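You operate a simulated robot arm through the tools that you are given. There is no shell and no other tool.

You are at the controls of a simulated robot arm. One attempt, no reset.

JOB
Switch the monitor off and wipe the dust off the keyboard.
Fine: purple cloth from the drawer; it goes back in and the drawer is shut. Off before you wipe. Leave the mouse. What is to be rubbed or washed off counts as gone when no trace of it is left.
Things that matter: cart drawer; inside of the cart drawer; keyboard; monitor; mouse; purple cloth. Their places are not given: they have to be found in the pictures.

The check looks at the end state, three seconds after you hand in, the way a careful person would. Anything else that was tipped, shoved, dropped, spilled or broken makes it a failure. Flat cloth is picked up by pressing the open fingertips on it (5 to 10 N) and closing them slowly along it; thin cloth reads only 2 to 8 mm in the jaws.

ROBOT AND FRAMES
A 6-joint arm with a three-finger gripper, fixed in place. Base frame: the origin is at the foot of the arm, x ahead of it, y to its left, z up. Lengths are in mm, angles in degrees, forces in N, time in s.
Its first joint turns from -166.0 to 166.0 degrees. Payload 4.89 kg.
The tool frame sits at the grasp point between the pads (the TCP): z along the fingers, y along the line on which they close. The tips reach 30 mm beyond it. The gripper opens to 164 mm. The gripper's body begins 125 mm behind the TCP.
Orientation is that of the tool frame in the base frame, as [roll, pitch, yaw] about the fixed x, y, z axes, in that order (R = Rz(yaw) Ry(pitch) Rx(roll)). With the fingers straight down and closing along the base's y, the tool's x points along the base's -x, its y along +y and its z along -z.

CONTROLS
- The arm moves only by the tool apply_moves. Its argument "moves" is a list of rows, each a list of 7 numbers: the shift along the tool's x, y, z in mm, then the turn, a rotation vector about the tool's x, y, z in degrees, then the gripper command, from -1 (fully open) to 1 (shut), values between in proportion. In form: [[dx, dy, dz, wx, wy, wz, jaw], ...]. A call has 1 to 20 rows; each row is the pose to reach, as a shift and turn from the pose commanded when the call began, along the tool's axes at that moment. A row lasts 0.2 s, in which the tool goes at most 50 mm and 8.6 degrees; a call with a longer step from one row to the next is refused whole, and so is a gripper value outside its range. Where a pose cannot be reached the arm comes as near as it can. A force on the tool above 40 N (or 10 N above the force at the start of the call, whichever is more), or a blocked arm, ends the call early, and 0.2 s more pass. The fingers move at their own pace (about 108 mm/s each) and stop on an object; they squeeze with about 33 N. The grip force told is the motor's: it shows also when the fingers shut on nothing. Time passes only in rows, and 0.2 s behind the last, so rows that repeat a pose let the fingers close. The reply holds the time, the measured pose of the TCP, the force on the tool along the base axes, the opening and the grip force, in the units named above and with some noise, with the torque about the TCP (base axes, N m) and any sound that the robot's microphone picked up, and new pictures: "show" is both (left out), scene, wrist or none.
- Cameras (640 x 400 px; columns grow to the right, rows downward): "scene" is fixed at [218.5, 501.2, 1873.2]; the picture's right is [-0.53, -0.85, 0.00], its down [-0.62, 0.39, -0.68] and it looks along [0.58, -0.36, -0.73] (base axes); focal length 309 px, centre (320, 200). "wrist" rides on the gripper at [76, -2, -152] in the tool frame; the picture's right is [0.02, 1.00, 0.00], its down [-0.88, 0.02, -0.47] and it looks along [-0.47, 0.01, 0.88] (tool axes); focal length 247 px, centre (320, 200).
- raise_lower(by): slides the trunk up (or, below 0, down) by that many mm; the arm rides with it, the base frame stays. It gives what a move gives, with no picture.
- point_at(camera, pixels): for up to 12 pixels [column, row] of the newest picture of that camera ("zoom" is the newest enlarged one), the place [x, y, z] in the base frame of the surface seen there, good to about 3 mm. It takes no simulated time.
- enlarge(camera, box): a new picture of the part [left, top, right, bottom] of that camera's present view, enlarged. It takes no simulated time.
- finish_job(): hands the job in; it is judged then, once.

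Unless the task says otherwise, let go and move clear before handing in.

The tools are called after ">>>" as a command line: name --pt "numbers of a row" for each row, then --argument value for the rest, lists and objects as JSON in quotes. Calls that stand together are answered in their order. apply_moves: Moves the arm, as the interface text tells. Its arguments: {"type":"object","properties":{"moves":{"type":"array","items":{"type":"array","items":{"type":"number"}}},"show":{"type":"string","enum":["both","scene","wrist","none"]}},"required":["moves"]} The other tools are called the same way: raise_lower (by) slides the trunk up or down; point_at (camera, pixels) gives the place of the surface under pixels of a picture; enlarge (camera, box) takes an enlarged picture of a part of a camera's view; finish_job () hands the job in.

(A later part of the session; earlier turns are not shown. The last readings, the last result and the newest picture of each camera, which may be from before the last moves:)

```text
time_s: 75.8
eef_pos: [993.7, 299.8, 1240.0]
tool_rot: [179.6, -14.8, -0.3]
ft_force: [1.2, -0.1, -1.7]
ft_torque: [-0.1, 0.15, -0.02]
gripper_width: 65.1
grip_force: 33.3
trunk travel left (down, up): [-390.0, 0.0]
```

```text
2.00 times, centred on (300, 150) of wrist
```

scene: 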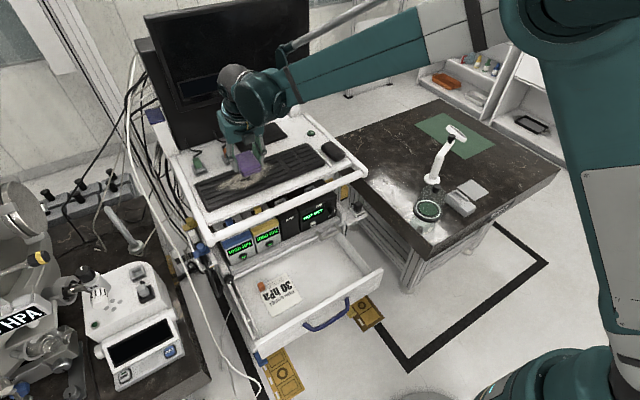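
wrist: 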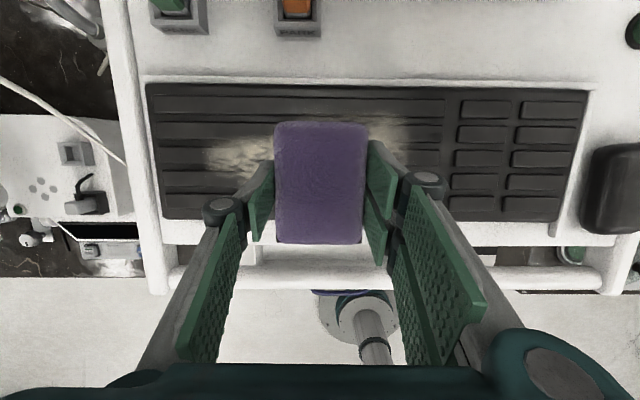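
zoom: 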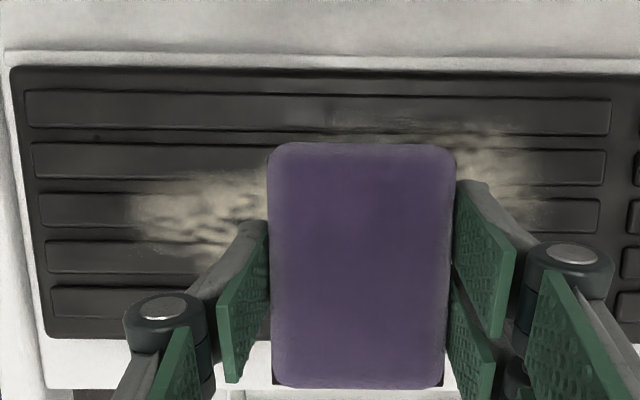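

The dust covers about x 965–1060, y 190–420 and the keys are at z≈1152. I'll lower to just above contact and then press in 1 mm steps.

>>> apply_moves --pt "-6 0 22 0 0 0 1" --pt "-10.4 0 38.6 0 0 0 1" --pt "-12.2 0 45.4 0 0 0 1" --pt "-12.7 0 47.3 0 0 0 1" --pt "-13 0 48.3 0 0 0 1" --pt "-13.2 0 49.3 0 0 0 1" --pt "-13.2 0 49.3 0 0 0 1" --show "wrist"

```text
time_s: 77.4
eef_pos: [993.3, 298.3, 1191.0]
tool_rot: [179.5, -14.9, -0.4]
ft_force: [-0.2, 0.1, 0.4]
ft_torque: [0.0, -0.01, 0.05]
gripper_width: 64.7
grip_force: 33.2
trunk travel left (down, up): [-390.0, 0.0]
```

wrist: 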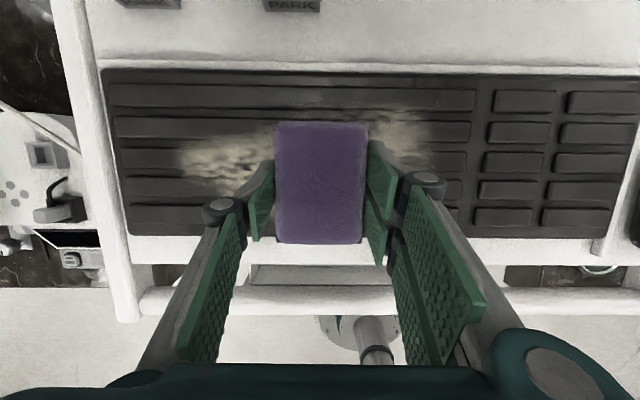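

No contact yet at z 1191. I'll keep lowering in 1 mm steps.

>>> apply_moves --pt "-0.26 0 1 0 0 0 1" --pt "-0.5 0 1.9 0 0 0 1" --pt "-0.8 0 2.9 0 0 0 1" --pt "-0.8 0 2.9 0 0 0 1" --show "none"

```text
time_s: 78.4
eef_pos: [993.6, 296.7, 1188.5]
tool_rot: [179.5, -15.0, -0.5]
ft_force: [7.0, 2.3, 18.8]
ft_torque: [-0.18, 0.36, 0.01]
gripper_width: 64.9
grip_force: 33.2
trunk travel left (down, up): [-390.0, 0.0]
```

Contact at 19 N. I'll ease slightly and sweep towards +y to about y=430, compensating the small roll error.

>>> apply_moves --pt "0.2 0 -0.8 0 0 0 1" --pt "0.2 -15 -0.95 0 0 0 1" --pt "0.2 -30 -1.05 0 0 0 1" --pt "0.2 -45 -1.2 0 0 0 1" --pt "0.2 -60 -1.3 0 0 0 1" --pt "0.2 -75 -1.45 0 0 0 1" --pt "0.2 -90 -1.55 0 0 0 1" --pt "0.2 -105 -1.7 0 0 0 1" --pt "0.2 -120 -1.8 0 0 0 1" --pt "0.2 -132 -1.9 0 0 0 1"

```text
time_s: 80.6
eef_pos: [996.0, 432.3, 1189.7]
tool_rot: [179.6, -15.0, -0.4]
ft_force: [0.7, -0.3, -0.1]
ft_torque: [0.04, 0.0, -0.01]
gripper_width: 65.2
grip_force: 33.0
trunk travel left (down, up): [-390.0, 0.0]
```

scene: 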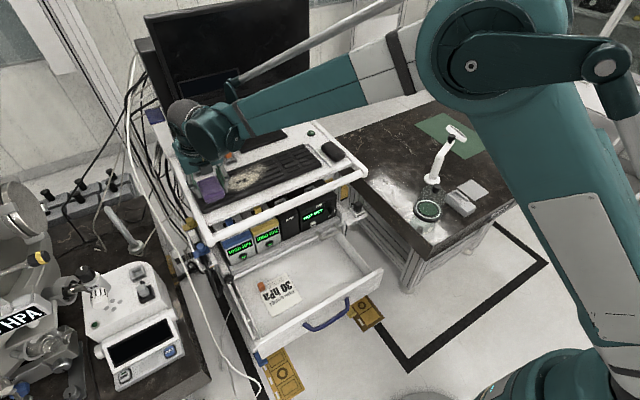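
wrist: 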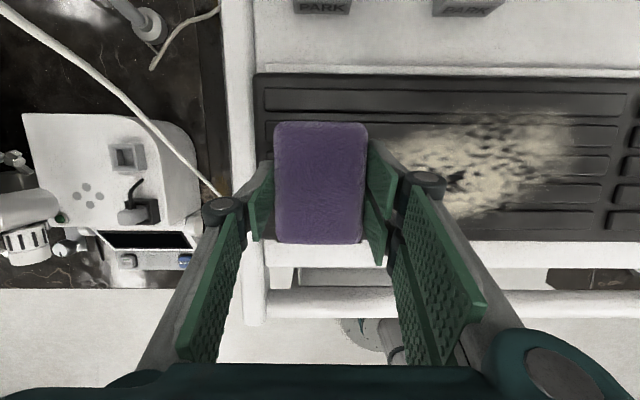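

Contact was lost along the way (0 N at z 1189.7). I'll lower again until I feel a light press, then sweep back.

>>> apply_moves --pt "-0.2 0 0.7 0 0 0 1" --pt "-0.35 0 1.4 0 0 0 1" --pt "-0.5 0 1.9 0 0 0 1" --pt "-0.5 0 1.9 0 0 0 1" --show "none"

```text
time_s: 81.6
eef_pos: [994.4, 429.3, 1189.1]
tool_rot: [179.6, -15.0, -0.4]
ft_force: [11.0, 12.1, 37.9]
ft_torque: [-0.31, 0.43, -0.01]
gripper_width: 65.2
grip_force: 33.1
trunk travel left (down, up): [-390.0, 0.0]
```

38 N is more than I want. I'll ease up about 1.2 mm and sweep back in -y, checking the force.

>>> apply_moves --pt "0.3 0 -1.1 0 0 0 1" --pt "0.3 12 -1.1 0 0 0 1" --pt "0.3 27 -1.1 0 0 0 1" --pt "0.3 42 -1.0 0 0 0 1" --show "none"

```text
time_s: 82.6
eef_pos: [991.5, 386.3, 1188.6]
tool_rot: [179.5, -14.8, -0.3]
ft_force: [-3.9, 10.5, 29.7]
ft_torque: [-0.17, 0.61, -0.11]
gripper_width: 65.0
grip_force: 32.8
trunk travel left (down, up): [-390.0, 0.0]
```

Good contact at 30 N with about 10 N of drag. I'll ease a touch more and continue through to y≈170.

>>> apply_moves --pt "0.1 15 -0.5 0 0 0 1" --pt "0.1 30 -0.5 0 0 0 1" --pt "0.1 45 -0.4 0 0 0 1" --pt "0.1 60 -0.4 0 0 0 1" --pt "0.1 75 -0.3 0 0 0 1" --pt "0.1 90 -0.2 0 0 0 1" --show "wrist"

```text
time_s: 84.0
eef_pos: [992.0, 295.5, 1189.7]
tool_rot: [179.4, -14.9, -0.4]
ft_force: [-0.3, -1.5, 1.0]
ft_torque: [-0.16, 0.04, 0.04]
gripper_width: 64.9
grip_force: 32.8
trunk travel left (down, up): [-390.0, 0.0]
```

wrist: 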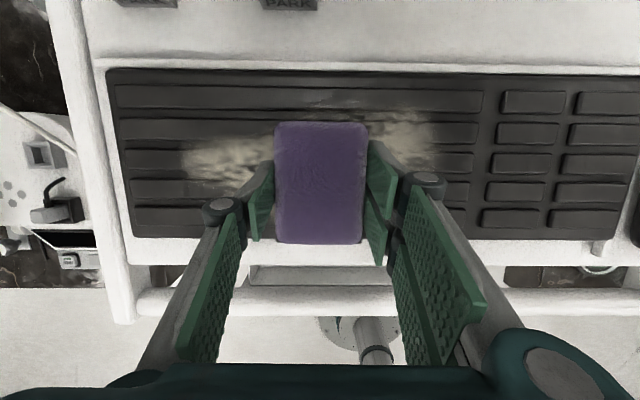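

Contact faded again by y≈295: the surface rises slightly towards +y. I'll press down about 1 mm here and sweep to y≈175 with a slope correction.

>>> apply_moves --pt "-0.2 0 0.8 0 0 0 1" --pt "-0.25 0 1.1 0 0 0 1" --pt "-0.25 15 1.2 0 0 0 1" --pt "-0.25 30 1.3 0 0 0 1" --pt "-0.25 45 1.4 0 0 0 1" --pt "-0.25 60 1.5 0 0 0 1" --show "none"

>>> apply_moves --pt "0 15 0.1 0 0 0 1" --pt "0 30 0.2 0 0 0 1" --pt "0 45 0.3 0 0 0 1" --pt "0 60 0.4 0 0 0 1" --show "wrist"

```text
time_s: 85.4
eef_pos: [992.3, 236.4, 1188.9]
tool_rot: [179.5, -14.9, -0.4]
ft_force: [-0.8, 3.9, 14.3]
ft_torque: [-0.15, 0.4, 0.02]
gripper_width: 65.1
grip_force: 33.0
trunk travel left (down, up): [-390.0, 0.0]
```

```text
time_s: 86.4
eef_pos: [992.1, 178.1, 1189.0]
tool_rot: [179.5, -14.9, -0.3]
ft_force: [-0.5, 2.1, 9.8]
ft_torque: [-0.13, 0.33, -0.01]
gripper_width: 65.0
grip_force: 32.7
trunk travel left (down, up): [-390.0, 0.0]
```

wrist: 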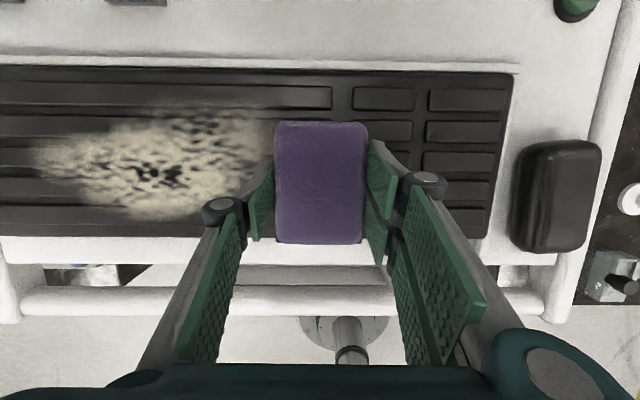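

Good steady contact now (10–14 N). I'll sweep back to +y along the same strip with matching slope.

>>> apply_moves --pt "0 -15 0.2 0 0 0 1" --pt "0 -30 0.1 0 0 0 1" --pt "0 -45 0 0 0 0 1" --pt "0 -60 -0.1 0 0 0 1" --pt "0 -75 -0.2 0 0 0 1" --pt "0 -90 -0.3 0 0 0 1" --pt "0 -105 -0.4 0 0 0 1" --pt "0 -120 -0.5 0 0 0 1" --show "none"

>>> apply_moves --pt "0 -15 -0.1 0 0 0 1" --pt "0 -30 -0.2 0 0 0 1" --pt "0 -45 -0.3 0 0 0 1" --pt "0 -60 -0.4 0 0 0 1" --pt "0 -75 -0.5 0 0 0 1" --pt "0 -90 -0.6 0 0 0 1" --pt "0 -105 -0.7 0 0 0 1" --pt "0 -120 -0.8 0 0 0 1" --pt "0 -135 -0.9 0 0 0 1"

```text
time_s: 88.2
eef_pos: [992.3, 295.2, 1188.2]
tool_rot: [179.6, -14.9, -0.4]
ft_force: [-1.0, -7.4, 19.7]
ft_torque: [-0.86, 0.55, 0.13]
gripper_width: 64.8
grip_force: 33.1
trunk travel left (down, up): [-390.0, 0.0]
```

```text
time_s: 90.2
eef_pos: [994.3, 429.7, 1188.1]
tool_rot: [179.6, -15.0, -0.6]
ft_force: [0.6, -12.5, 31.1]
ft_torque: [-1.25, 0.76, 0.34]
gripper_width: 65.0
grip_force: 33.1
trunk travel left (down, up): [-390.0, 0.0]
```

scene: 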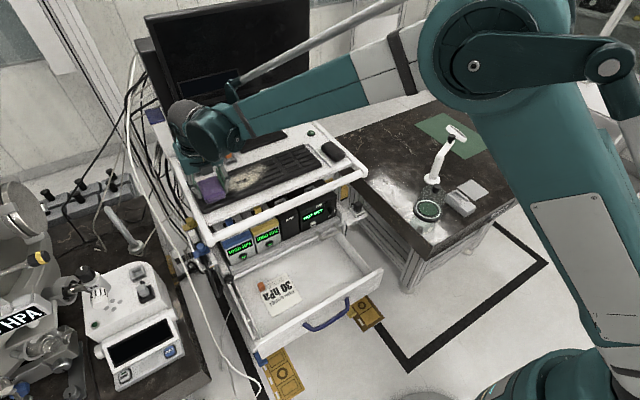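
wrist: 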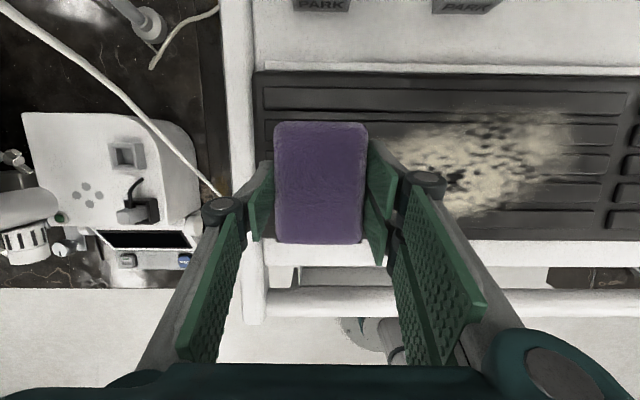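

I'll zoom in on the keyboard to see whether the dust is actually fading.

>>> enlarge --camera "wrist" --box '[360, 60, 640, 240]'

>>> enlarge --camera "scene" --box '[180, 120, 340, 220]'

>>> point_at --camera "wrist" --pixels '[[320, 135], [320, 180], [320, 235], [280, 180], [360, 180], [400, 140], [440, 215], [500, 150]]'

```text
2.22 times, centred on (500, 150) of wrist
```

zoom: 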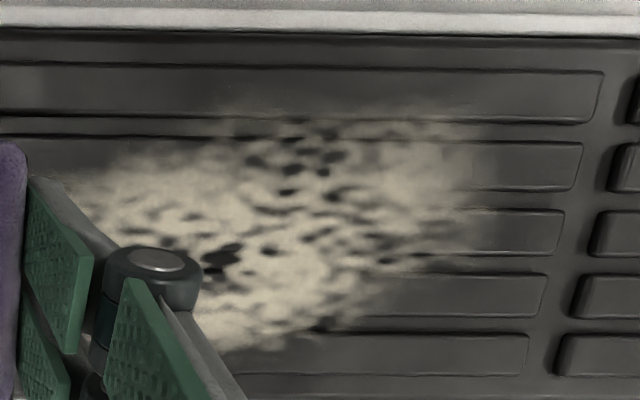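

```text
4.00 times, centred on (260, 170) of scene
```

zoom: 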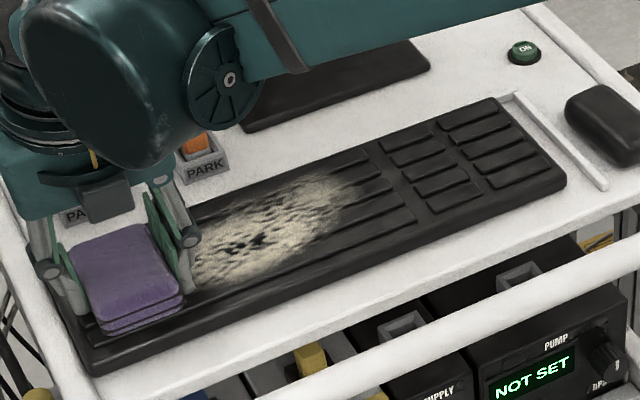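

```text
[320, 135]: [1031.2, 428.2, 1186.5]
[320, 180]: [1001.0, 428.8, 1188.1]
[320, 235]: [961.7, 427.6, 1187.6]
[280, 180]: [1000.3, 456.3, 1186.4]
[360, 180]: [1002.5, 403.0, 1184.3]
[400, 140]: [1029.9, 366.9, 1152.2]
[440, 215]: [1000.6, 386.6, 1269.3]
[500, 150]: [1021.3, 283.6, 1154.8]
```

The dust hasn't visibly faded. The torque reading (My 0.76 at 31 N) says only the rear edge of the cloth is touching. I'll lift slightly, pitch the front down 2°, move over the dust centre and press again.

>>> apply_moves --pt "0.5 0 -3 0 0 0 1" --pt "1.5 30 -4 0 -1 0 1" --pt "5 65 -3 0 -2 0 1" --pt "10 100 -2 0 -2 0 1" --pt "13 130 -1 0 -2 0 1" --pt "13 130 0.5 0 -2 0 1" --pt "13 130 0.5 0 -2 0 1"

>>> enlarge --camera "wrist" --box '[100, 50, 500, 250]'

```text
time_s: 91.8
eef_pos: [1008.3, 301.7, 1191.0]
tool_rot: [179.5, -12.8, -0.4]
ft_force: [-0.4, 0.2, 0.0]
ft_torque: [-0.04, -0.03, 0.03]
gripper_width: 65.1
grip_force: 33.1
trunk travel left (down, up): [-390.0, 0.0]
```

scene: 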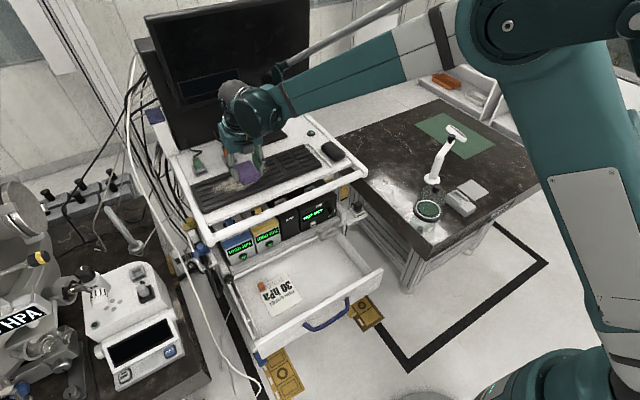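
wrist: 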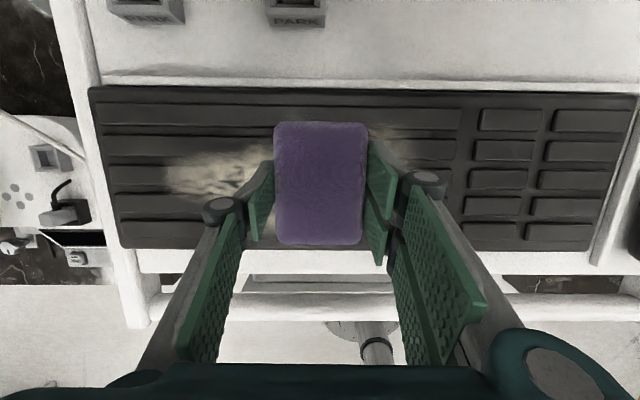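

```text
1.60 times, centred on (300, 150) of wrist
```

zoom: 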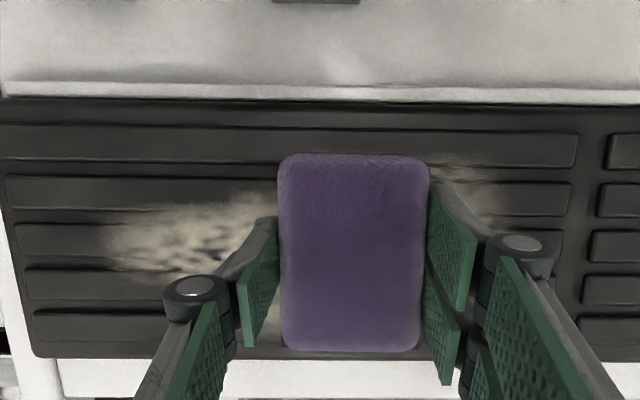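

I'm over the centre with the front tipped 2° down. I'll press down in small steps and read force and torque.

>>> apply_moves --pt "-0.25 0 1 0 0 0 1" --pt "-0.5 0 2 0 0 0 1" --pt "-0.6 0 2.6 0 0 0 1" --pt "-0.6 0 2.6 0 0 0 1" --show "none"

```text
time_s: 92.8
eef_pos: [1006.2, 301.0, 1190.0]
tool_rot: [179.6, -13.0, -0.5]
ft_force: [8.4, 0.0, 19.9]
ft_torque: [0.26, -1.29, -0.03]
gripper_width: 65.1
grip_force: 33.5
trunk travel left (down, up): [-390.0, 0.0]
```

Now the front edge touches first (contact about 50 mm ahead), so flat lies in between. I'll tip back 1°, press again and scrub in short y strokes.

>>> apply_moves --pt "0.4 0 -1.5 0 0 0 1" --pt "0.4 0 -1.5 0 1 0 1" --pt "0.1 0 -0.5 0 1 0 1" --pt "-0.1 0 0.5 0 1 0 1" --pt "-0.2 0 1.0 0 1 0 1" --pt "-0.2 0 1.0 0 1 0 1" --show "none"

```text
time_s: 94.2
eef_pos: [1006.2, 302.7, 1188.2]
tool_rot: [179.6, -13.9, -0.3]
ft_force: [5.9, 1.6, 18.6]
ft_torque: [0.21, -1.14, 0.06]
gripper_width: 64.9
grip_force: 33.0
trunk travel left (down, up): [-390.0, 0.0]
```

Contact is still at the front at pitch -13.9. I'll go back another 0.6° to about -14.5 and make scrubbing strokes across the middle.

>>> apply_moves --pt "0.3 0 -1 0 0.6 0 1" --pt "-0.1 0 0.4 0 0.6 0 1" --pt "-0.1 -15 0.4 0 0.6 0 1" --pt "-0.1 -30 0.3 0 0.6 0 1" --pt "-0.1 -45 0.2 0 0.6 0 1" --pt "-0.1 -60 0.1 0 0.6 0 1" --show "none"

>>> apply_moves --pt "0 15 0.1 0 0 0 1" --pt "0 30 0.2 0 0 0 1" --pt "0 45 0.3 0 0 0 1" --pt "0 60 0.4 0 0 0 1" --pt "0 75 0.5 0 0 0 1" --pt "0 90 0.6 0 0 0 1" --pt "0 105 0.7 0 0 0 1" --pt "0 120 0.8 0 0 0 1"

```text
time_s: 95.6
eef_pos: [1003.6, 361.8, 1188.7]
tool_rot: [179.6, -14.5, -0.3]
ft_force: [0.1, -2.4, 9.9]
ft_torque: [-0.46, 0.3, -0.04]
gripper_width: 64.6
grip_force: 33.3
trunk travel left (down, up): [-390.0, 0.0]
```

```text
time_s: 97.4
eef_pos: [1003.2, 242.5, 1189.3]
tool_rot: [179.6, -14.5, -0.5]
ft_force: [-0.4, 9.2, 27.0]
ft_torque: [-0.14, 0.81, -0.21]
gripper_width: 64.9
grip_force: 33.4
trunk travel left (down, up): [-390.0, 0.0]
```

scene: 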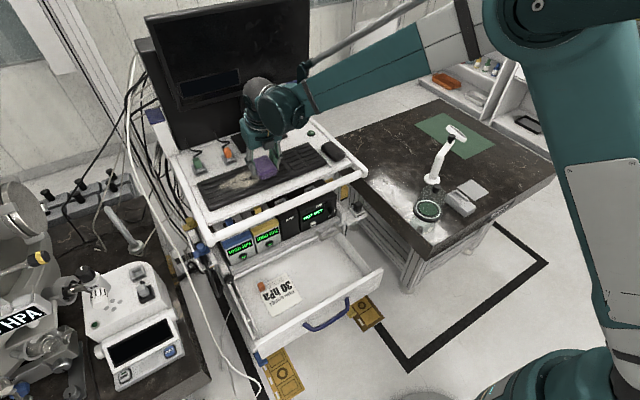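
wrist: 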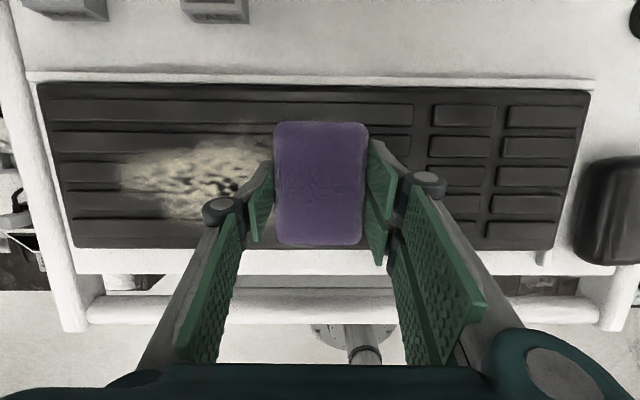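

I'll compare the dust closely with the earlier views.

>>> enlarge --camera "wrist" --box '[40, 70, 440, 270]'

>>> enlarge --camera "scene" --box '[180, 120, 340, 220]'

```text
1.60 times, centred on (240, 170) of wrist
```

zoom: 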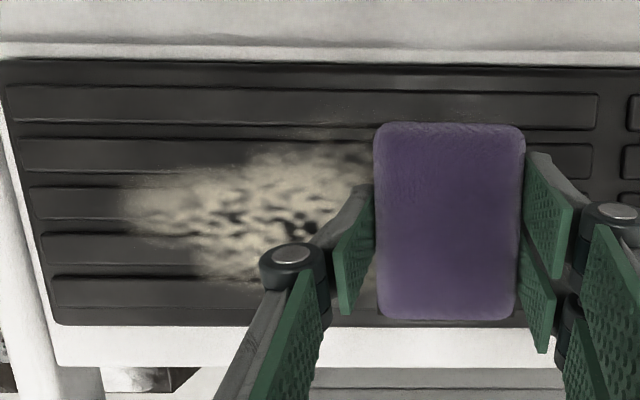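

```text
4.00 times, centred on (260, 170) of scene
```

zoom: 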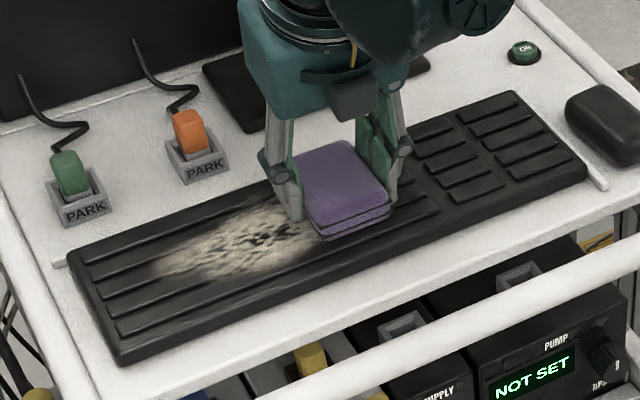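

The lower-left corner of the keyboard shifted between views, so it may be dragging with the cloth. I'll measure its corners and the small stop bar now.

>>> point_at --camera "wrist" --pixels '[[42, 88], [584, 96], [550, 244], [78, 244], [560, 255], [592, 110], [548, 248], [586, 82], [300, 78], [598, 90], [570, 200], [580, 200]]'

>>> enlarge --camera "wrist" --box '[440, 60, 640, 280]'

```text
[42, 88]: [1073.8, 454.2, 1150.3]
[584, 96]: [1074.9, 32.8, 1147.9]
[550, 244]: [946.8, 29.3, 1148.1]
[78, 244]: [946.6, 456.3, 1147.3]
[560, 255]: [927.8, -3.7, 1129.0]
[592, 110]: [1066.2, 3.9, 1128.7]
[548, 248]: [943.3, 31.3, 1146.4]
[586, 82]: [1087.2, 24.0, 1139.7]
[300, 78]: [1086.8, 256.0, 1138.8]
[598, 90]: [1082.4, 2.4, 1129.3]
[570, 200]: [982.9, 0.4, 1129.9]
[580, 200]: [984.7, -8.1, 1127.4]
```

```text
1.82 times, centred on (540, 170) of wrist
```

zoom: 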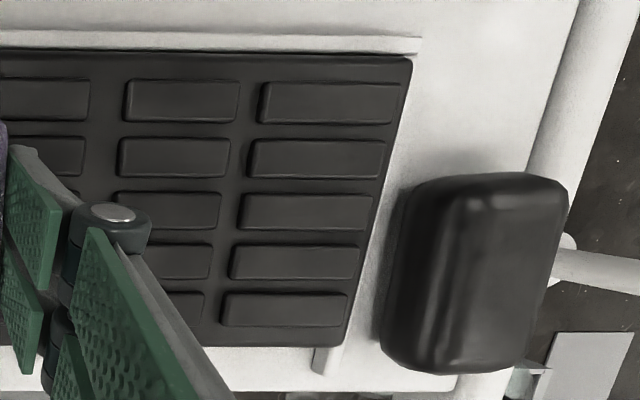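

The keyboard now rests against the stop bar on its right (right edge y≈31), so it only slides on strokes towards +y. I'll wipe only towards -y, lifting for the return. I'll lift, go to y≈432 and set down.

>>> apply_moves --pt "2.5 0 -9.7 0 0 0 1" --pt "2.5 -45 -10 0 0 0 1" --pt "2.5 -90 -10.3 0 0 0 1" --pt "2.5 -135 -10.6 0 0 0 1" --pt "2.5 -180 -11 0 0 0 1" --pt "2.5 -190 -11 0 0 0 1" --pt "1 -190 -5 0 0 0 1" --pt "0.4 -190 -2.8 0 0 0 1" --pt "0.1 -190 -1.6 0 0 0 1" --pt "0.1 -190 -1.3 0 0 0 1" --show "wrist"

```text
time_s: 99.6
eef_pos: [1007.4, 432.0, 1189.0]
tool_rot: [179.6, -14.6, -0.5]
ft_force: [8.2, 4.2, 27.4]
ft_torque: [-0.3, 0.45, 0.09]
gripper_width: 65.0
grip_force: 33.2
trunk travel left (down, up): [-390.0, 0.0]
```

wrist: 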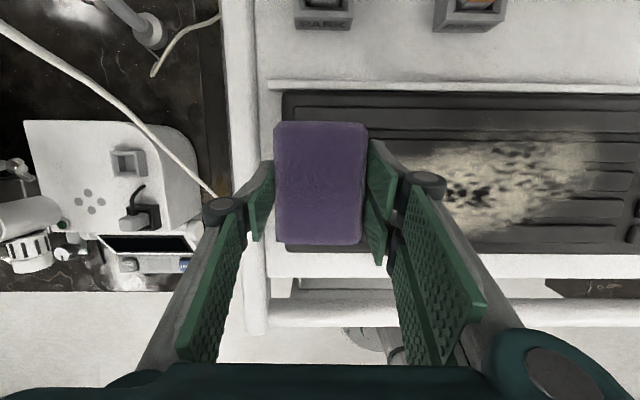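

Pressing 27 N at y 432. I'll stroke towards -y against the stop bar.

>>> apply_moves --pt "0.1 10 -0.3 0 0 0 1" --pt "0.1 25 -0.3 0 0 0 1" --pt "0.1 40 -0.2 0 0 0 1" --pt "0.1 55 -0.1 0 0 0 1" --pt "0.1 70 0 0 0 0 1" --pt "0.1 85 0.05 0 0 0 1" --pt "0.1 100 0.1 0 0 0 1" --pt "0.1 115 0.2 0 0 0 1" --pt "0.1 130 0.3 0 0 0 1" --show "wrist"

```text
time_s: 101.6
eef_pos: [1004.1, 300.4, 1188.3]
tool_rot: [179.5, -14.5, -0.3]
ft_force: [-1.6, 3.7, 13.1]
ft_torque: [-0.06, 0.45, -0.02]
gripper_width: 65.3
grip_force: 32.9
trunk travel left (down, up): [-390.0, 0.0]
```

wrist: 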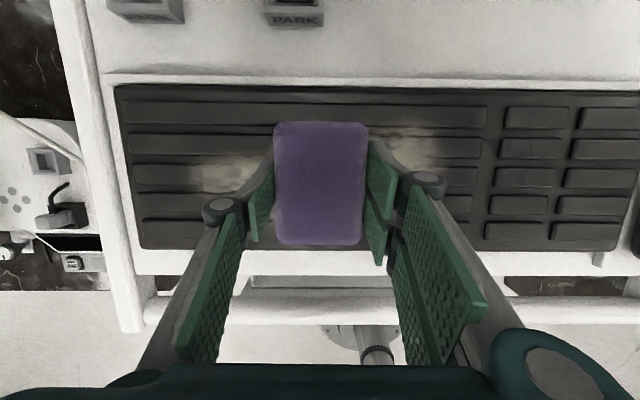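

The dust on the left (190–270, 170) is visibly fainter. I'll continue the stroke to y≈180.

>>> apply_moves --pt "0 15 0.4 0 0 0 1" --pt "0 30 0.5 0 0 0 1" --pt "0 45 0.6 0 0 0 1" --pt "0 60 0.7 0 0 0 1" --pt "0 75 0.75 0 0 0 1" --pt "0 90 0.8 0 0 0 1" --pt "0 105 0.9 0 0 0 1" --pt "0 120 1 0 0 0 1" --show "wrist"

>>> enlarge --camera "wrist" --box '[0, 60, 400, 260]'

```text
time_s: 103.4
eef_pos: [1003.8, 180.1, 1189.8]
tool_rot: [179.5, -14.5, -0.4]
ft_force: [-0.2, 2.5, 14.0]
ft_torque: [-0.02, 0.43, 0.01]
gripper_width: 64.9
grip_force: 33.2
trunk travel left (down, up): [-390.0, 0.0]
```

wrist: 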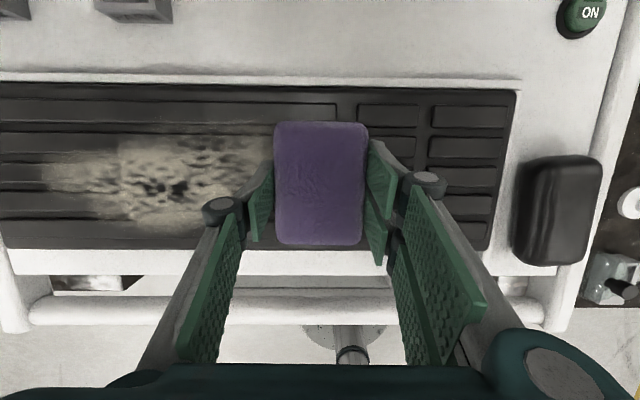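

```text
1.60 times, centred on (200, 160) of wrist
```

zoom: 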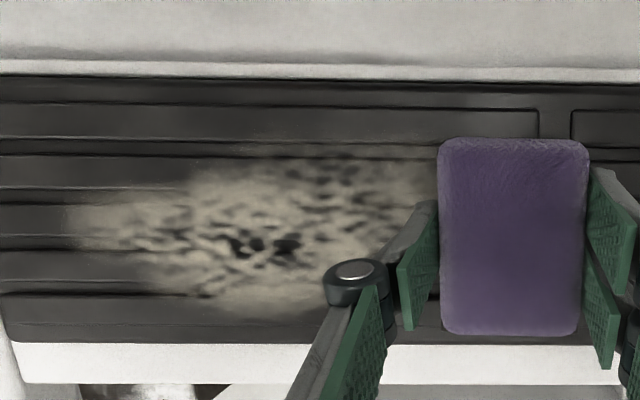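

It's working: the left end is clearly lighter and the rest is fading. I'll repeat as a loop: lift, return, set down, and a slightly firmer stroke towards -y.

>>> apply_moves --pt "1.5 0 -6 0 0 0 1" --pt "1.5 -42 -6.3 0 0 0 1" --pt "1.5 -84 -6.6 0 0 0 1" --pt "1.5 -126 -6.9 0 0 0 1" --pt "1.5 -168 -7.2 0 0 0 1" --pt "1.5 -210 -7.5 0 0 0 1" --pt "1.5 -252 -7.7 0 0 0 1" --pt "0.4 -252 -2.8 0 0 0 1" --pt "0 -252 -1.3 0 0 0 1" --pt "0 -230 -1.1 0 0 0 1" --pt "0 -207 -0.95 0 0 0 1" --pt "0 -184 -0.8 0 0 0 1" --pt "0 -161 -0.65 0 0 0 1" --pt "0 -138 -0.5 0 0 0 1" --pt "0 -115 -0.35 0 0 0 1" --pt "0 -92 -0.2 0 0 0 1" --pt "0 -69 -0.05 0 0 0 1" --pt "0 -46 0.1 0 0 0 1" --pt "0 -23 0.25 0 0 0 1" --pt "0 0 0.4 0 0 0 1" --show "wrist"

>>> enlarge --camera "wrist" --box '[0, 60, 400, 260]'

```text
time_s: 107.6
eef_pos: [1003.1, 182.4, 1189.9]
tool_rot: [179.5, -14.7, -0.4]
ft_force: [1.0, 8.2, 33.0]
ft_torque: [-0.02, 1.05, -0.05]
gripper_width: 65.1
grip_force: 33.7
trunk travel left (down, up): [-390.0, 0.0]
```

wrist: 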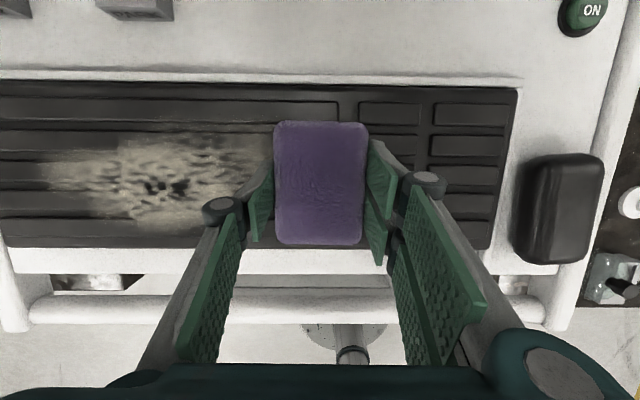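

```text
1.60 times, centred on (200, 160) of wrist
```

zoom: 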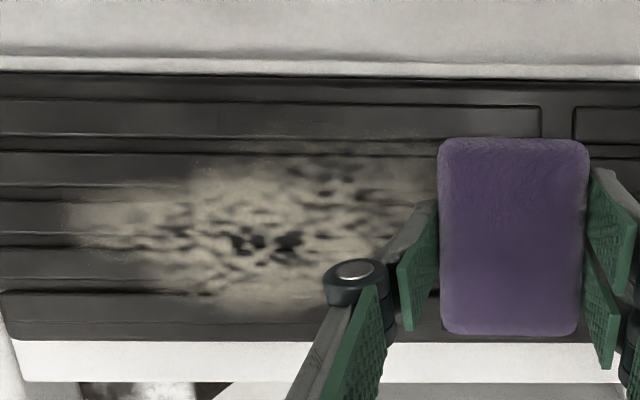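

It fades a bit more with each stroke. I'll repeat the loop a couple more times with slightly eased pressure at the end.

>>> apply_moves --pt "1.5 0 -6.4 0 0 0 1" --pt "1.5 -42 -6.7 0 0 0 1" --pt "1.5 -84 -7 0 0 0 1" --pt "1.5 -126 -7.3 0 0 0 1" --pt "1.5 -168 -7.6 0 0 0 1" --pt "1.5 -210 -7.9 0 0 0 1" --pt "1.5 -252 -8.1 0 0 0 1" --pt "0.4 -252 -3.2 0 0 0 1" --pt "0 -252 -1.7 0 0 0 1" --pt "0 -230 -1.5 0 0 0 1" --pt "0 -207 -1.35 0 0 0 1" --pt "0 -184 -1.2 0 0 0 1" --pt "0 -161 -1.05 0 0 0 1" --pt "0 -138 -0.9 0 0 0 1" --pt "0 -115 -0.75 0 0 0 1" --pt "0 -92 -0.6 0 0 0 1" --pt "0 -69 -0.45 0 0 0 1" --pt "0 -46 -0.3 0 0 0 1" --pt "0 -23 -0.25 0 0 0 1" --pt "0 0 -0.15 0 0 0 1" --show "none"

>>> apply_moves --pt "1.5 0 -6.4 0 0 0 1" --pt "1.5 -42 -6.7 0 0 0 1" --pt "1.5 -84 -7 0 0 0 1" --pt "1.5 -126 -7.3 0 0 0 1" --pt "1.5 -168 -7.6 0 0 0 1" --pt "1.5 -210 -7.9 0 0 0 1" --pt "1.5 -252 -8.1 0 0 0 1" --pt "0.4 -252 -3.1 0 0 0 1" --pt "0 -252 -1.6 0 0 0 1" --pt "0 -230 -1.4 0 0 0 1" --pt "0 -207 -1.25 0 0 0 1" --pt "0 -184 -1.1 0 0 0 1" --pt "0 -161 -0.95 0 0 0 1" --pt "0 -138 -0.8 0 0 0 1" --pt "0 -115 -0.65 0 0 0 1" --pt "0 -92 -0.5 0 0 0 1" --pt "0 -69 -0.35 0 0 0 1" --pt "0 -46 -0.2 0 0 0 1" --pt "0 -23 -0.1 0 0 0 1" --pt "0 0 0 0 0 0 1" --show "both"

>>> enlarge --camera "wrist" --box '[0, 60, 400, 260]'

```text
time_s: 111.8
eef_pos: [1005.9, 181.3, 1189.2]
tool_rot: [179.4, -14.5, -0.5]
ft_force: [-0.3, -3.0, 5.9]
ft_torque: [-0.13, 0.25, 0.09]
gripper_width: 65.1
grip_force: 32.7
trunk travel left (down, up): [-390.0, 0.0]
```

```text
time_s: 116.0
eef_pos: [1005.8, 179.9, 1188.1]
tool_rot: [179.5, -14.7, -0.4]
ft_force: [0.4, 10.4, 36.8]
ft_torque: [-0.05, 1.06, -0.13]
gripper_width: 64.9
grip_force: 32.7
trunk travel left (down, up): [-390.0, 0.0]
```

scene: 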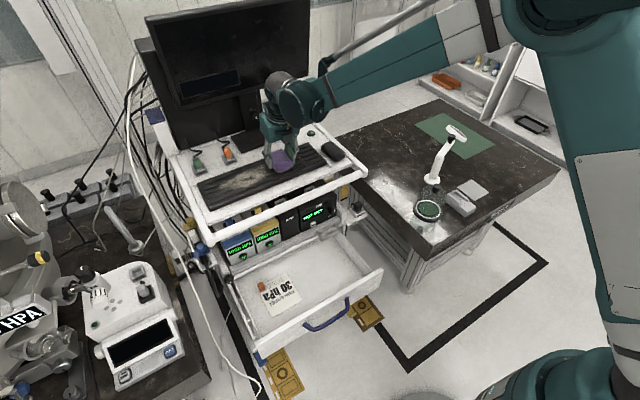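
wrist: 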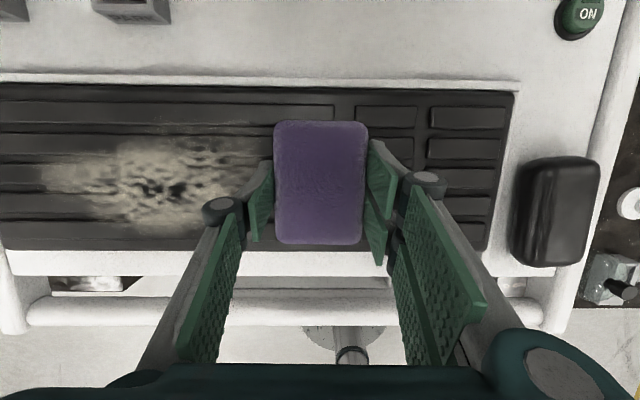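

```text
1.60 times, centred on (200, 160) of wrist
```

zoom: 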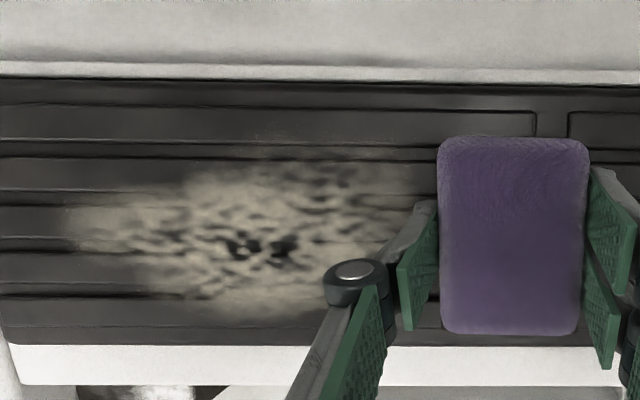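

The ends fade faster than the middle, so the force there is probably low mid-stroke. I'll lift, go to y≈360 and set down carefully to calibrate the middle.

>>> apply_moves --pt "1.5 0 -6.4 0 0 0 1" --pt "1.5 -45 -6.7 0 0 0 1" --pt "1.5 -90 -7 0 0 0 1" --pt "1.5 -135 -7.3 0 0 0 1" --pt "1.5 -180 -7.6 0 0 0 1" --pt "0.4 -180 -3 0 0 0 1" --pt "0 -180 -1.2 0 0 0 1" --pt "0 -180 -1.0 0 0 0 1" --show "none"

>>> apply_moves --pt "0 10 0.05 0 0 0 1" --pt "0 20 0.1 0 0 0 1" --pt "0 30 0.15 0 0 0 1" --show "none"

>>> apply_moves --pt "0 10 0.05 0 0 0 1" --pt "0 20 0.1 0 0 0 1" --pt "0 30 0.15 0 0 0 1" --show "none"

```text
time_s: 117.8
eef_pos: [1005.3, 363.1, 1187.0]
tool_rot: [179.6, -14.6, -0.4]
ft_force: [2.1, 7.5, 23.6]
ft_torque: [-0.28, 0.52, -0.16]
gripper_width: 65.0
grip_force: 32.6
trunk travel left (down, up): [-390.0, 0.0]
```

```text
time_s: 118.7
eef_pos: [1006.6, 333.1, 1188.9]
tool_rot: [179.5, -14.7, -0.4]
ft_force: [-3.3, 1.4, 18.3]
ft_torque: [-0.36, 0.58, -0.05]
gripper_width: 64.8
grip_force: 32.9
trunk travel left (down, up): [-390.0, 0.0]
stopped in row 3: the force on the tool passed its limit at 45 N (the readings are from after the stop); the commanded pose is now the measured one
```

```text
time_s: 119.5
eef_pos: [1005.0, 300.9, 1188.5]
tool_rot: [179.5, -14.5, -0.4]
ft_force: [-2.0, 9.8, 24.9]
ft_torque: [-0.24, 0.7, -0.21]
gripper_width: 65.3
grip_force: 33.0
trunk travel left (down, up): [-390.0, 0.0]
```

Contact in the middle is fine at 18–25 N, so it just needs more strokes. I'll scrub back and forth over the centre with slightly lighter pressure, ending on -y.

>>> apply_moves --pt "0.1 22 -0.15 0 0 0 1" --pt "0.1 44 0 0 0 0 1" --pt "0.1 66 0.15 0 0 0 1" --pt "0.1 86 0.28 0 0 0 1" --pt "0.1 64 0.13 0 0 0 1" --pt "0.1 42 0 0 0 0 1" --pt "0.1 20 -0.16 0 0 0 1" --pt "0.1 -2 -0.3 0 0 0 1" --pt "0.1 -24 -0.46 0 0 0 1" --pt "0.1 -46 -0.6 0 0 0 1" --pt "0.1 -64 -0.73 0 0 0 1" --pt "0.1 -42 -0.58 0 0 0 1" --pt "0.1 -20 -0.43 0 0 0 1" --pt "0.1 2 -0.28 0 0 0 1" --pt "0.1 24 -0.13 0 0 0 1" --pt "0.1 46 0.02 0 0 0 1" --pt "0.1 68 0.17 0 0 0 1" --pt "0.1 90 0.3 0 0 0 1" --pt "0.1 108 0.4 0 0 0 1" --show "wrist"

>>> enlarge --camera "wrist" --box '[0, 60, 400, 260]'

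```text
time_s: 123.5
eef_pos: [1006.2, 194.9, 1189.2]
tool_rot: [179.5, -14.4, -0.4]
ft_force: [-0.1, -2.0, 13.6]
ft_torque: [-0.61, 0.31, 0.22]
gripper_width: 65.0
grip_force: 32.9
trunk travel left (down, up): [-390.0, 0.0]
```

wrist: 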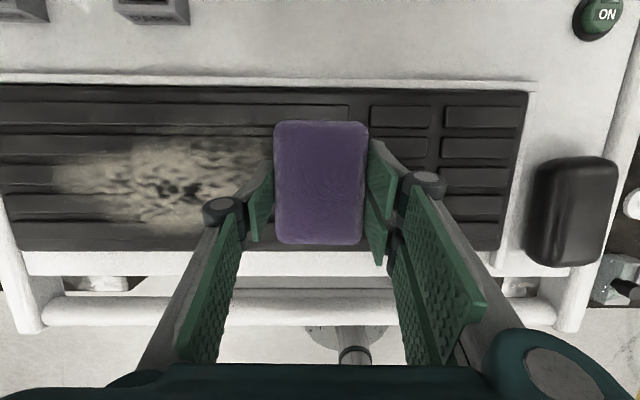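

```text
1.60 times, centred on (200, 160) of wrist
```

zoom: 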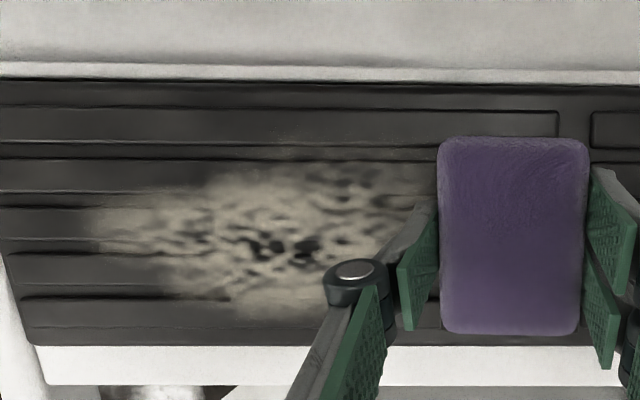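

Comparing areas, the strip wiped early at 30–38 N faded most, so the removal depends on pressure. I'll lift, go to y≈400 and make slower, firmer strokes towards -y.

>>> apply_moves --pt "1.5 0 -6.4 0 0 0 1" --pt "1.5 -45 -6.7 0 0 0 1" --pt "1.5 -90 -7 0 0 0 1" --pt "1.5 -135 -7.3 0 0 0 1" --pt "1.5 -180 -7.6 0 0 0 1" --pt "1.5 -205 -7.8 0 0 0 1" --pt "0.4 -205 -3 0 0 0 1" --pt "0 -205 -1.2 0 0 0 1" --pt "0 -205 -0.8 0 0 0 1" --pt "0 -205 -0.5 0 0 0 1" --show "none"

```text
time_s: 125.7
eef_pos: [1007.5, 400.5, 1188.1]
tool_rot: [179.6, -14.6, -0.4]
ft_force: [2.3, 8.7, 19.5]
ft_torque: [-0.4, 0.37, -0.1]
gripper_width: 65.1
grip_force: 33.2
trunk travel left (down, up): [-390.0, 0.0]
```

>>> apply_moves --pt "0 0 0.4 0 0 0 1" --pt "0 0 0.6 0 0 0 1" --pt "0 10 0.67 0 0 0 1" --pt "0 20 0.74 0 0 0 1" --pt "0 30 0.8 0 0 0 1" --pt "0 40 0.87 0 0 0 1" --show "none"

>>> apply_moves --pt "0 10 0.07 0 0 0 1" --pt "0 20 0.14 0 0 0 1" --pt "0 30 0.2 0 0 0 1" --pt "0 40 0.27 0 0 0 1" --pt "0 50 0.34 0 0 0 1" --show "none"

>>> apply_moves --pt "0 10 0.07 0 0 0 1" --pt "0 20 0.14 0 0 0 1" --pt "0 30 0.2 0 0 0 1" --pt "0 40 0.27 0 0 0 1" --pt "0 50 0.34 0 0 0 1" --show "wrist"

```text
time_s: 126.4
eef_pos: [1006.7, 395.3, 1188.8]
tool_rot: [179.7, -14.6, -0.3]
ft_force: [-4.9, -1.6, 19.1]
ft_torque: [-0.83, 0.6, -0.11]
gripper_width: 64.9
grip_force: 32.9
trunk travel left (down, up): [-390.0, 0.0]
stopped in row 3: the force on the tool passed its limit at 46 N (the readings are from after the stop); the commanded pose is now the measured one
```

```text
time_s: 127.6
eef_pos: [1008.3, 348.4, 1189.4]
tool_rot: [179.7, -14.7, -0.4]
ft_force: [-3.7, 0.3, 16.3]
ft_torque: [-0.65, 0.47, 0.03]
gripper_width: 65.1
grip_force: 33.1
trunk travel left (down, up): [-390.0, 0.0]
stopped in row 5: the force on the tool passed its limit at 50 N (the readings are from after the stop); the commanded pose is now the measured one
```

```text
time_s: 128.9
eef_pos: [1007.7, 299.9, 1189.0]
tool_rot: [179.5, -14.6, -0.3]
ft_force: [-2.7, 1.9, 20.1]
ft_torque: [-0.71, 0.56, -0.06]
gripper_width: 65.2
grip_force: 33.1
trunk travel left (down, up): [-390.0, 0.0]
stopped in row 5: the force on the tool passed its limit at 50 N (the readings are from after the stop); the commanded pose is now the measured one
```

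wrist: 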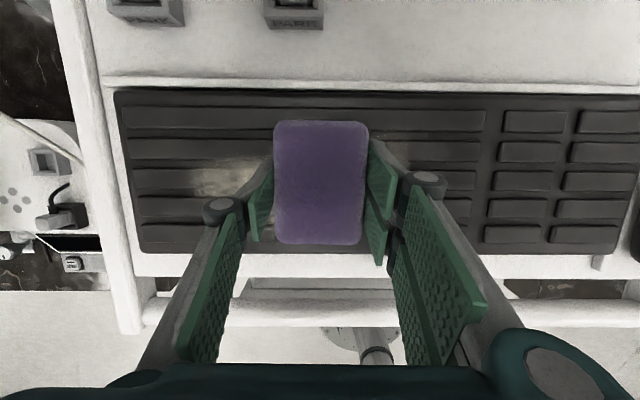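

The right side now looks clean and the left is fainter. Force climbs during strokes, so I'll use almost no slope and continue.

>>> apply_moves --pt "0 10 0.1 0 0 0 1" --pt "0 20 0.15 0 0 0 1" --pt "0 30 0.18 0 0 0 1" --pt "0 40 0.2 0 0 0 1" --pt "0 50 0.22 0 0 0 1" --pt "0 60 0.24 0 0 0 1" --pt "0 70 0.26 0 0 0 1" --pt "0 80 0.28 0 0 0 1" --pt "0 90 0.3 0 0 0 1" --pt "0 100 0.32 0 0 0 1" --pt "0 110 0.34 0 0 0 1" --show "wrist"

>>> enlarge --camera "wrist" --box '[0, 60, 400, 260]'

```text
time_s: 129.6
eef_pos: [1007.5, 278.8, 1189.0]
tool_rot: [179.7, -14.6, -0.3]
ft_force: [-3.8, 0.5, 20.0]
ft_torque: [-0.72, 0.51, -0.07]
gripper_width: 64.9
grip_force: 33.0
trunk travel left (down, up): [-390.0, 0.0]
stopped in row 3: the force on the tool passed its limit at 52 N (the readings are from after the stop); the commanded pose is now the measured one
```

wrist: 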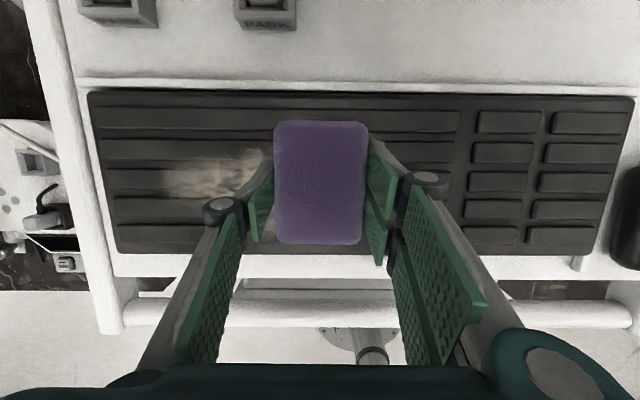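

```text
1.60 times, centred on (200, 160) of wrist
```

zoom: 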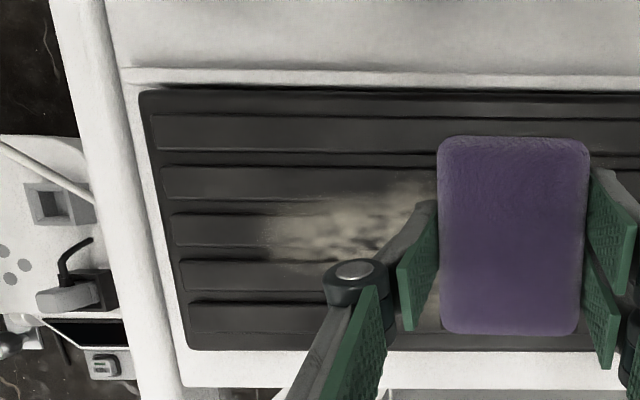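

The dust is clearly lighter now. The force keeps building on strokes, so I'll use a slightly rising path and continue.

>>> apply_moves --pt "0 10 -0.05 0 0 0 1" --pt "0 20 -0.1 0 0 0 1" --pt "0 30 -0.15 0 0 0 1" --pt "0 40 -0.2 0 0 0 1" --pt "0 50 -0.25 0 0 0 1" --pt "0 60 -0.3 0 0 0 1" --pt "0 70 -0.35 0 0 0 1" --pt "0 80 -0.4 0 0 0 1" --pt "0 90 -0.45 0 0 0 1" --pt "0 100 -0.5 0 0 0 1" --show "wrist"

>>> enlarge --camera "wrist" --box '[0, 60, 400, 260]'

```text
time_s: 130.7
eef_pos: [1007.0, 237.2, 1187.8]
tool_rot: [179.6, -14.7, -0.1]
ft_force: [-3.6, 0.2, 13.1]
ft_torque: [-0.55, 0.39, -0.05]
gripper_width: 65.0
grip_force: 32.8
trunk travel left (down, up): [-390.0, 0.0]
stopped in row 5: the force on the tool passed its limit at 43 N (the readings are from after the stop); the commanded pose is now the measured one
```

wrist: 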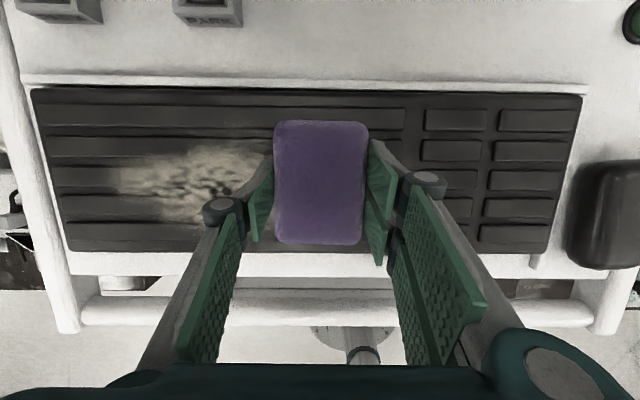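

```text
1.60 times, centred on (200, 160) of wrist
```

zoom: 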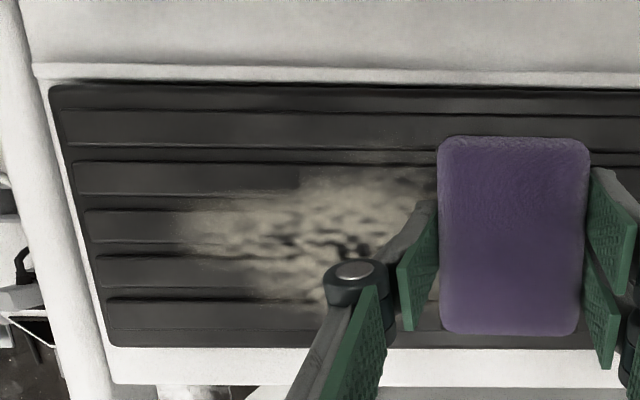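

It's progressing. I'll repeat lift–return–stroke loops over the central band, y 395→235.

>>> apply_moves --pt "1.5 0 -6 0 0 0 1" --pt "1.5 -45 -6.3 0 0 0 1" --pt "1.5 -90 -6.6 0 0 0 1" --pt "1.5 -135 -7 0 0 0 1" --pt "1.5 -160 -7 0 0 0 1" --pt "0.4 -160 -2.5 0 0 0 1" --pt "0 -160 -0.7 0 0 0 1" --pt "0 -160 -0.2 0 0 0 1" --pt "0 -145 -0.2 0 0 0 1" --pt "0 -130 -0.2 0 0 0 1" --pt "0 -115 -0.2 0 0 0 1" --pt "0 -100 -0.2 0 0 0 1" --pt "0 -85 -0.2 0 0 0 1" --pt "0 -70 -0.2 0 0 0 1" --pt "0 -55 -0.2 0 0 0 1" --pt "0 -40 -0.2 0 0 0 1" --pt "0 -25 -0.2 0 0 0 1" --pt "0 -10 -0.2 0 0 0 1" --pt "0 5 -0.2 0 0 0 1" --show "wrist"

>>> enlarge --camera "wrist" --box '[0, 60, 400, 260]'

```text
time_s: 133.5
eef_pos: [1006.5, 326.9, 1189.1]
tool_rot: [179.6, -14.6, -0.1]
ft_force: [-3.9, -2.2, 15.8]
ft_torque: [-0.71, 0.48, 0.04]
gripper_width: 65.1
grip_force: 33.1
trunk travel left (down, up): [-390.0, 0.0]
stopped in row 13: the force on the tool passed its limit at 51 N (the readings are from after the stop); the commanded pose is now the measured one
```

wrist: 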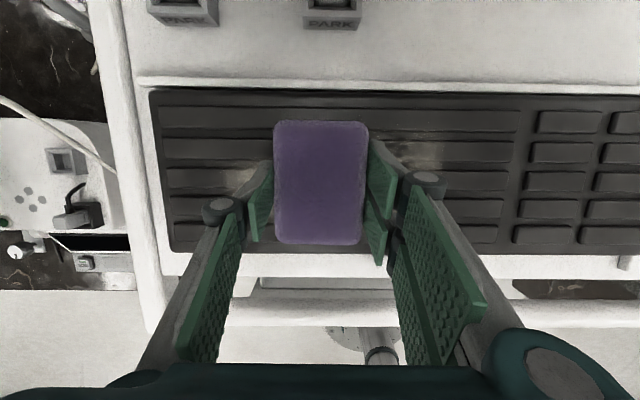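

```text
1.60 times, centred on (200, 160) of wrist
```

zoom: 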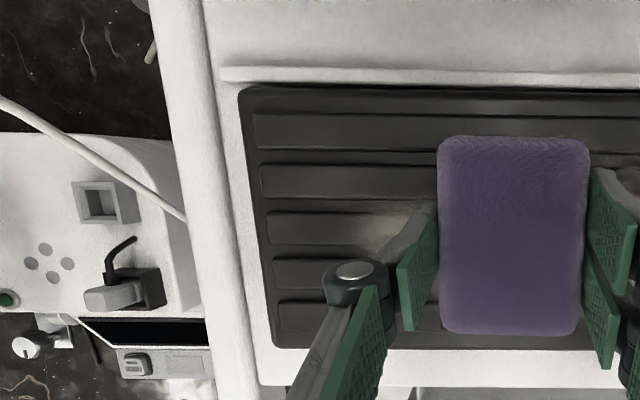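

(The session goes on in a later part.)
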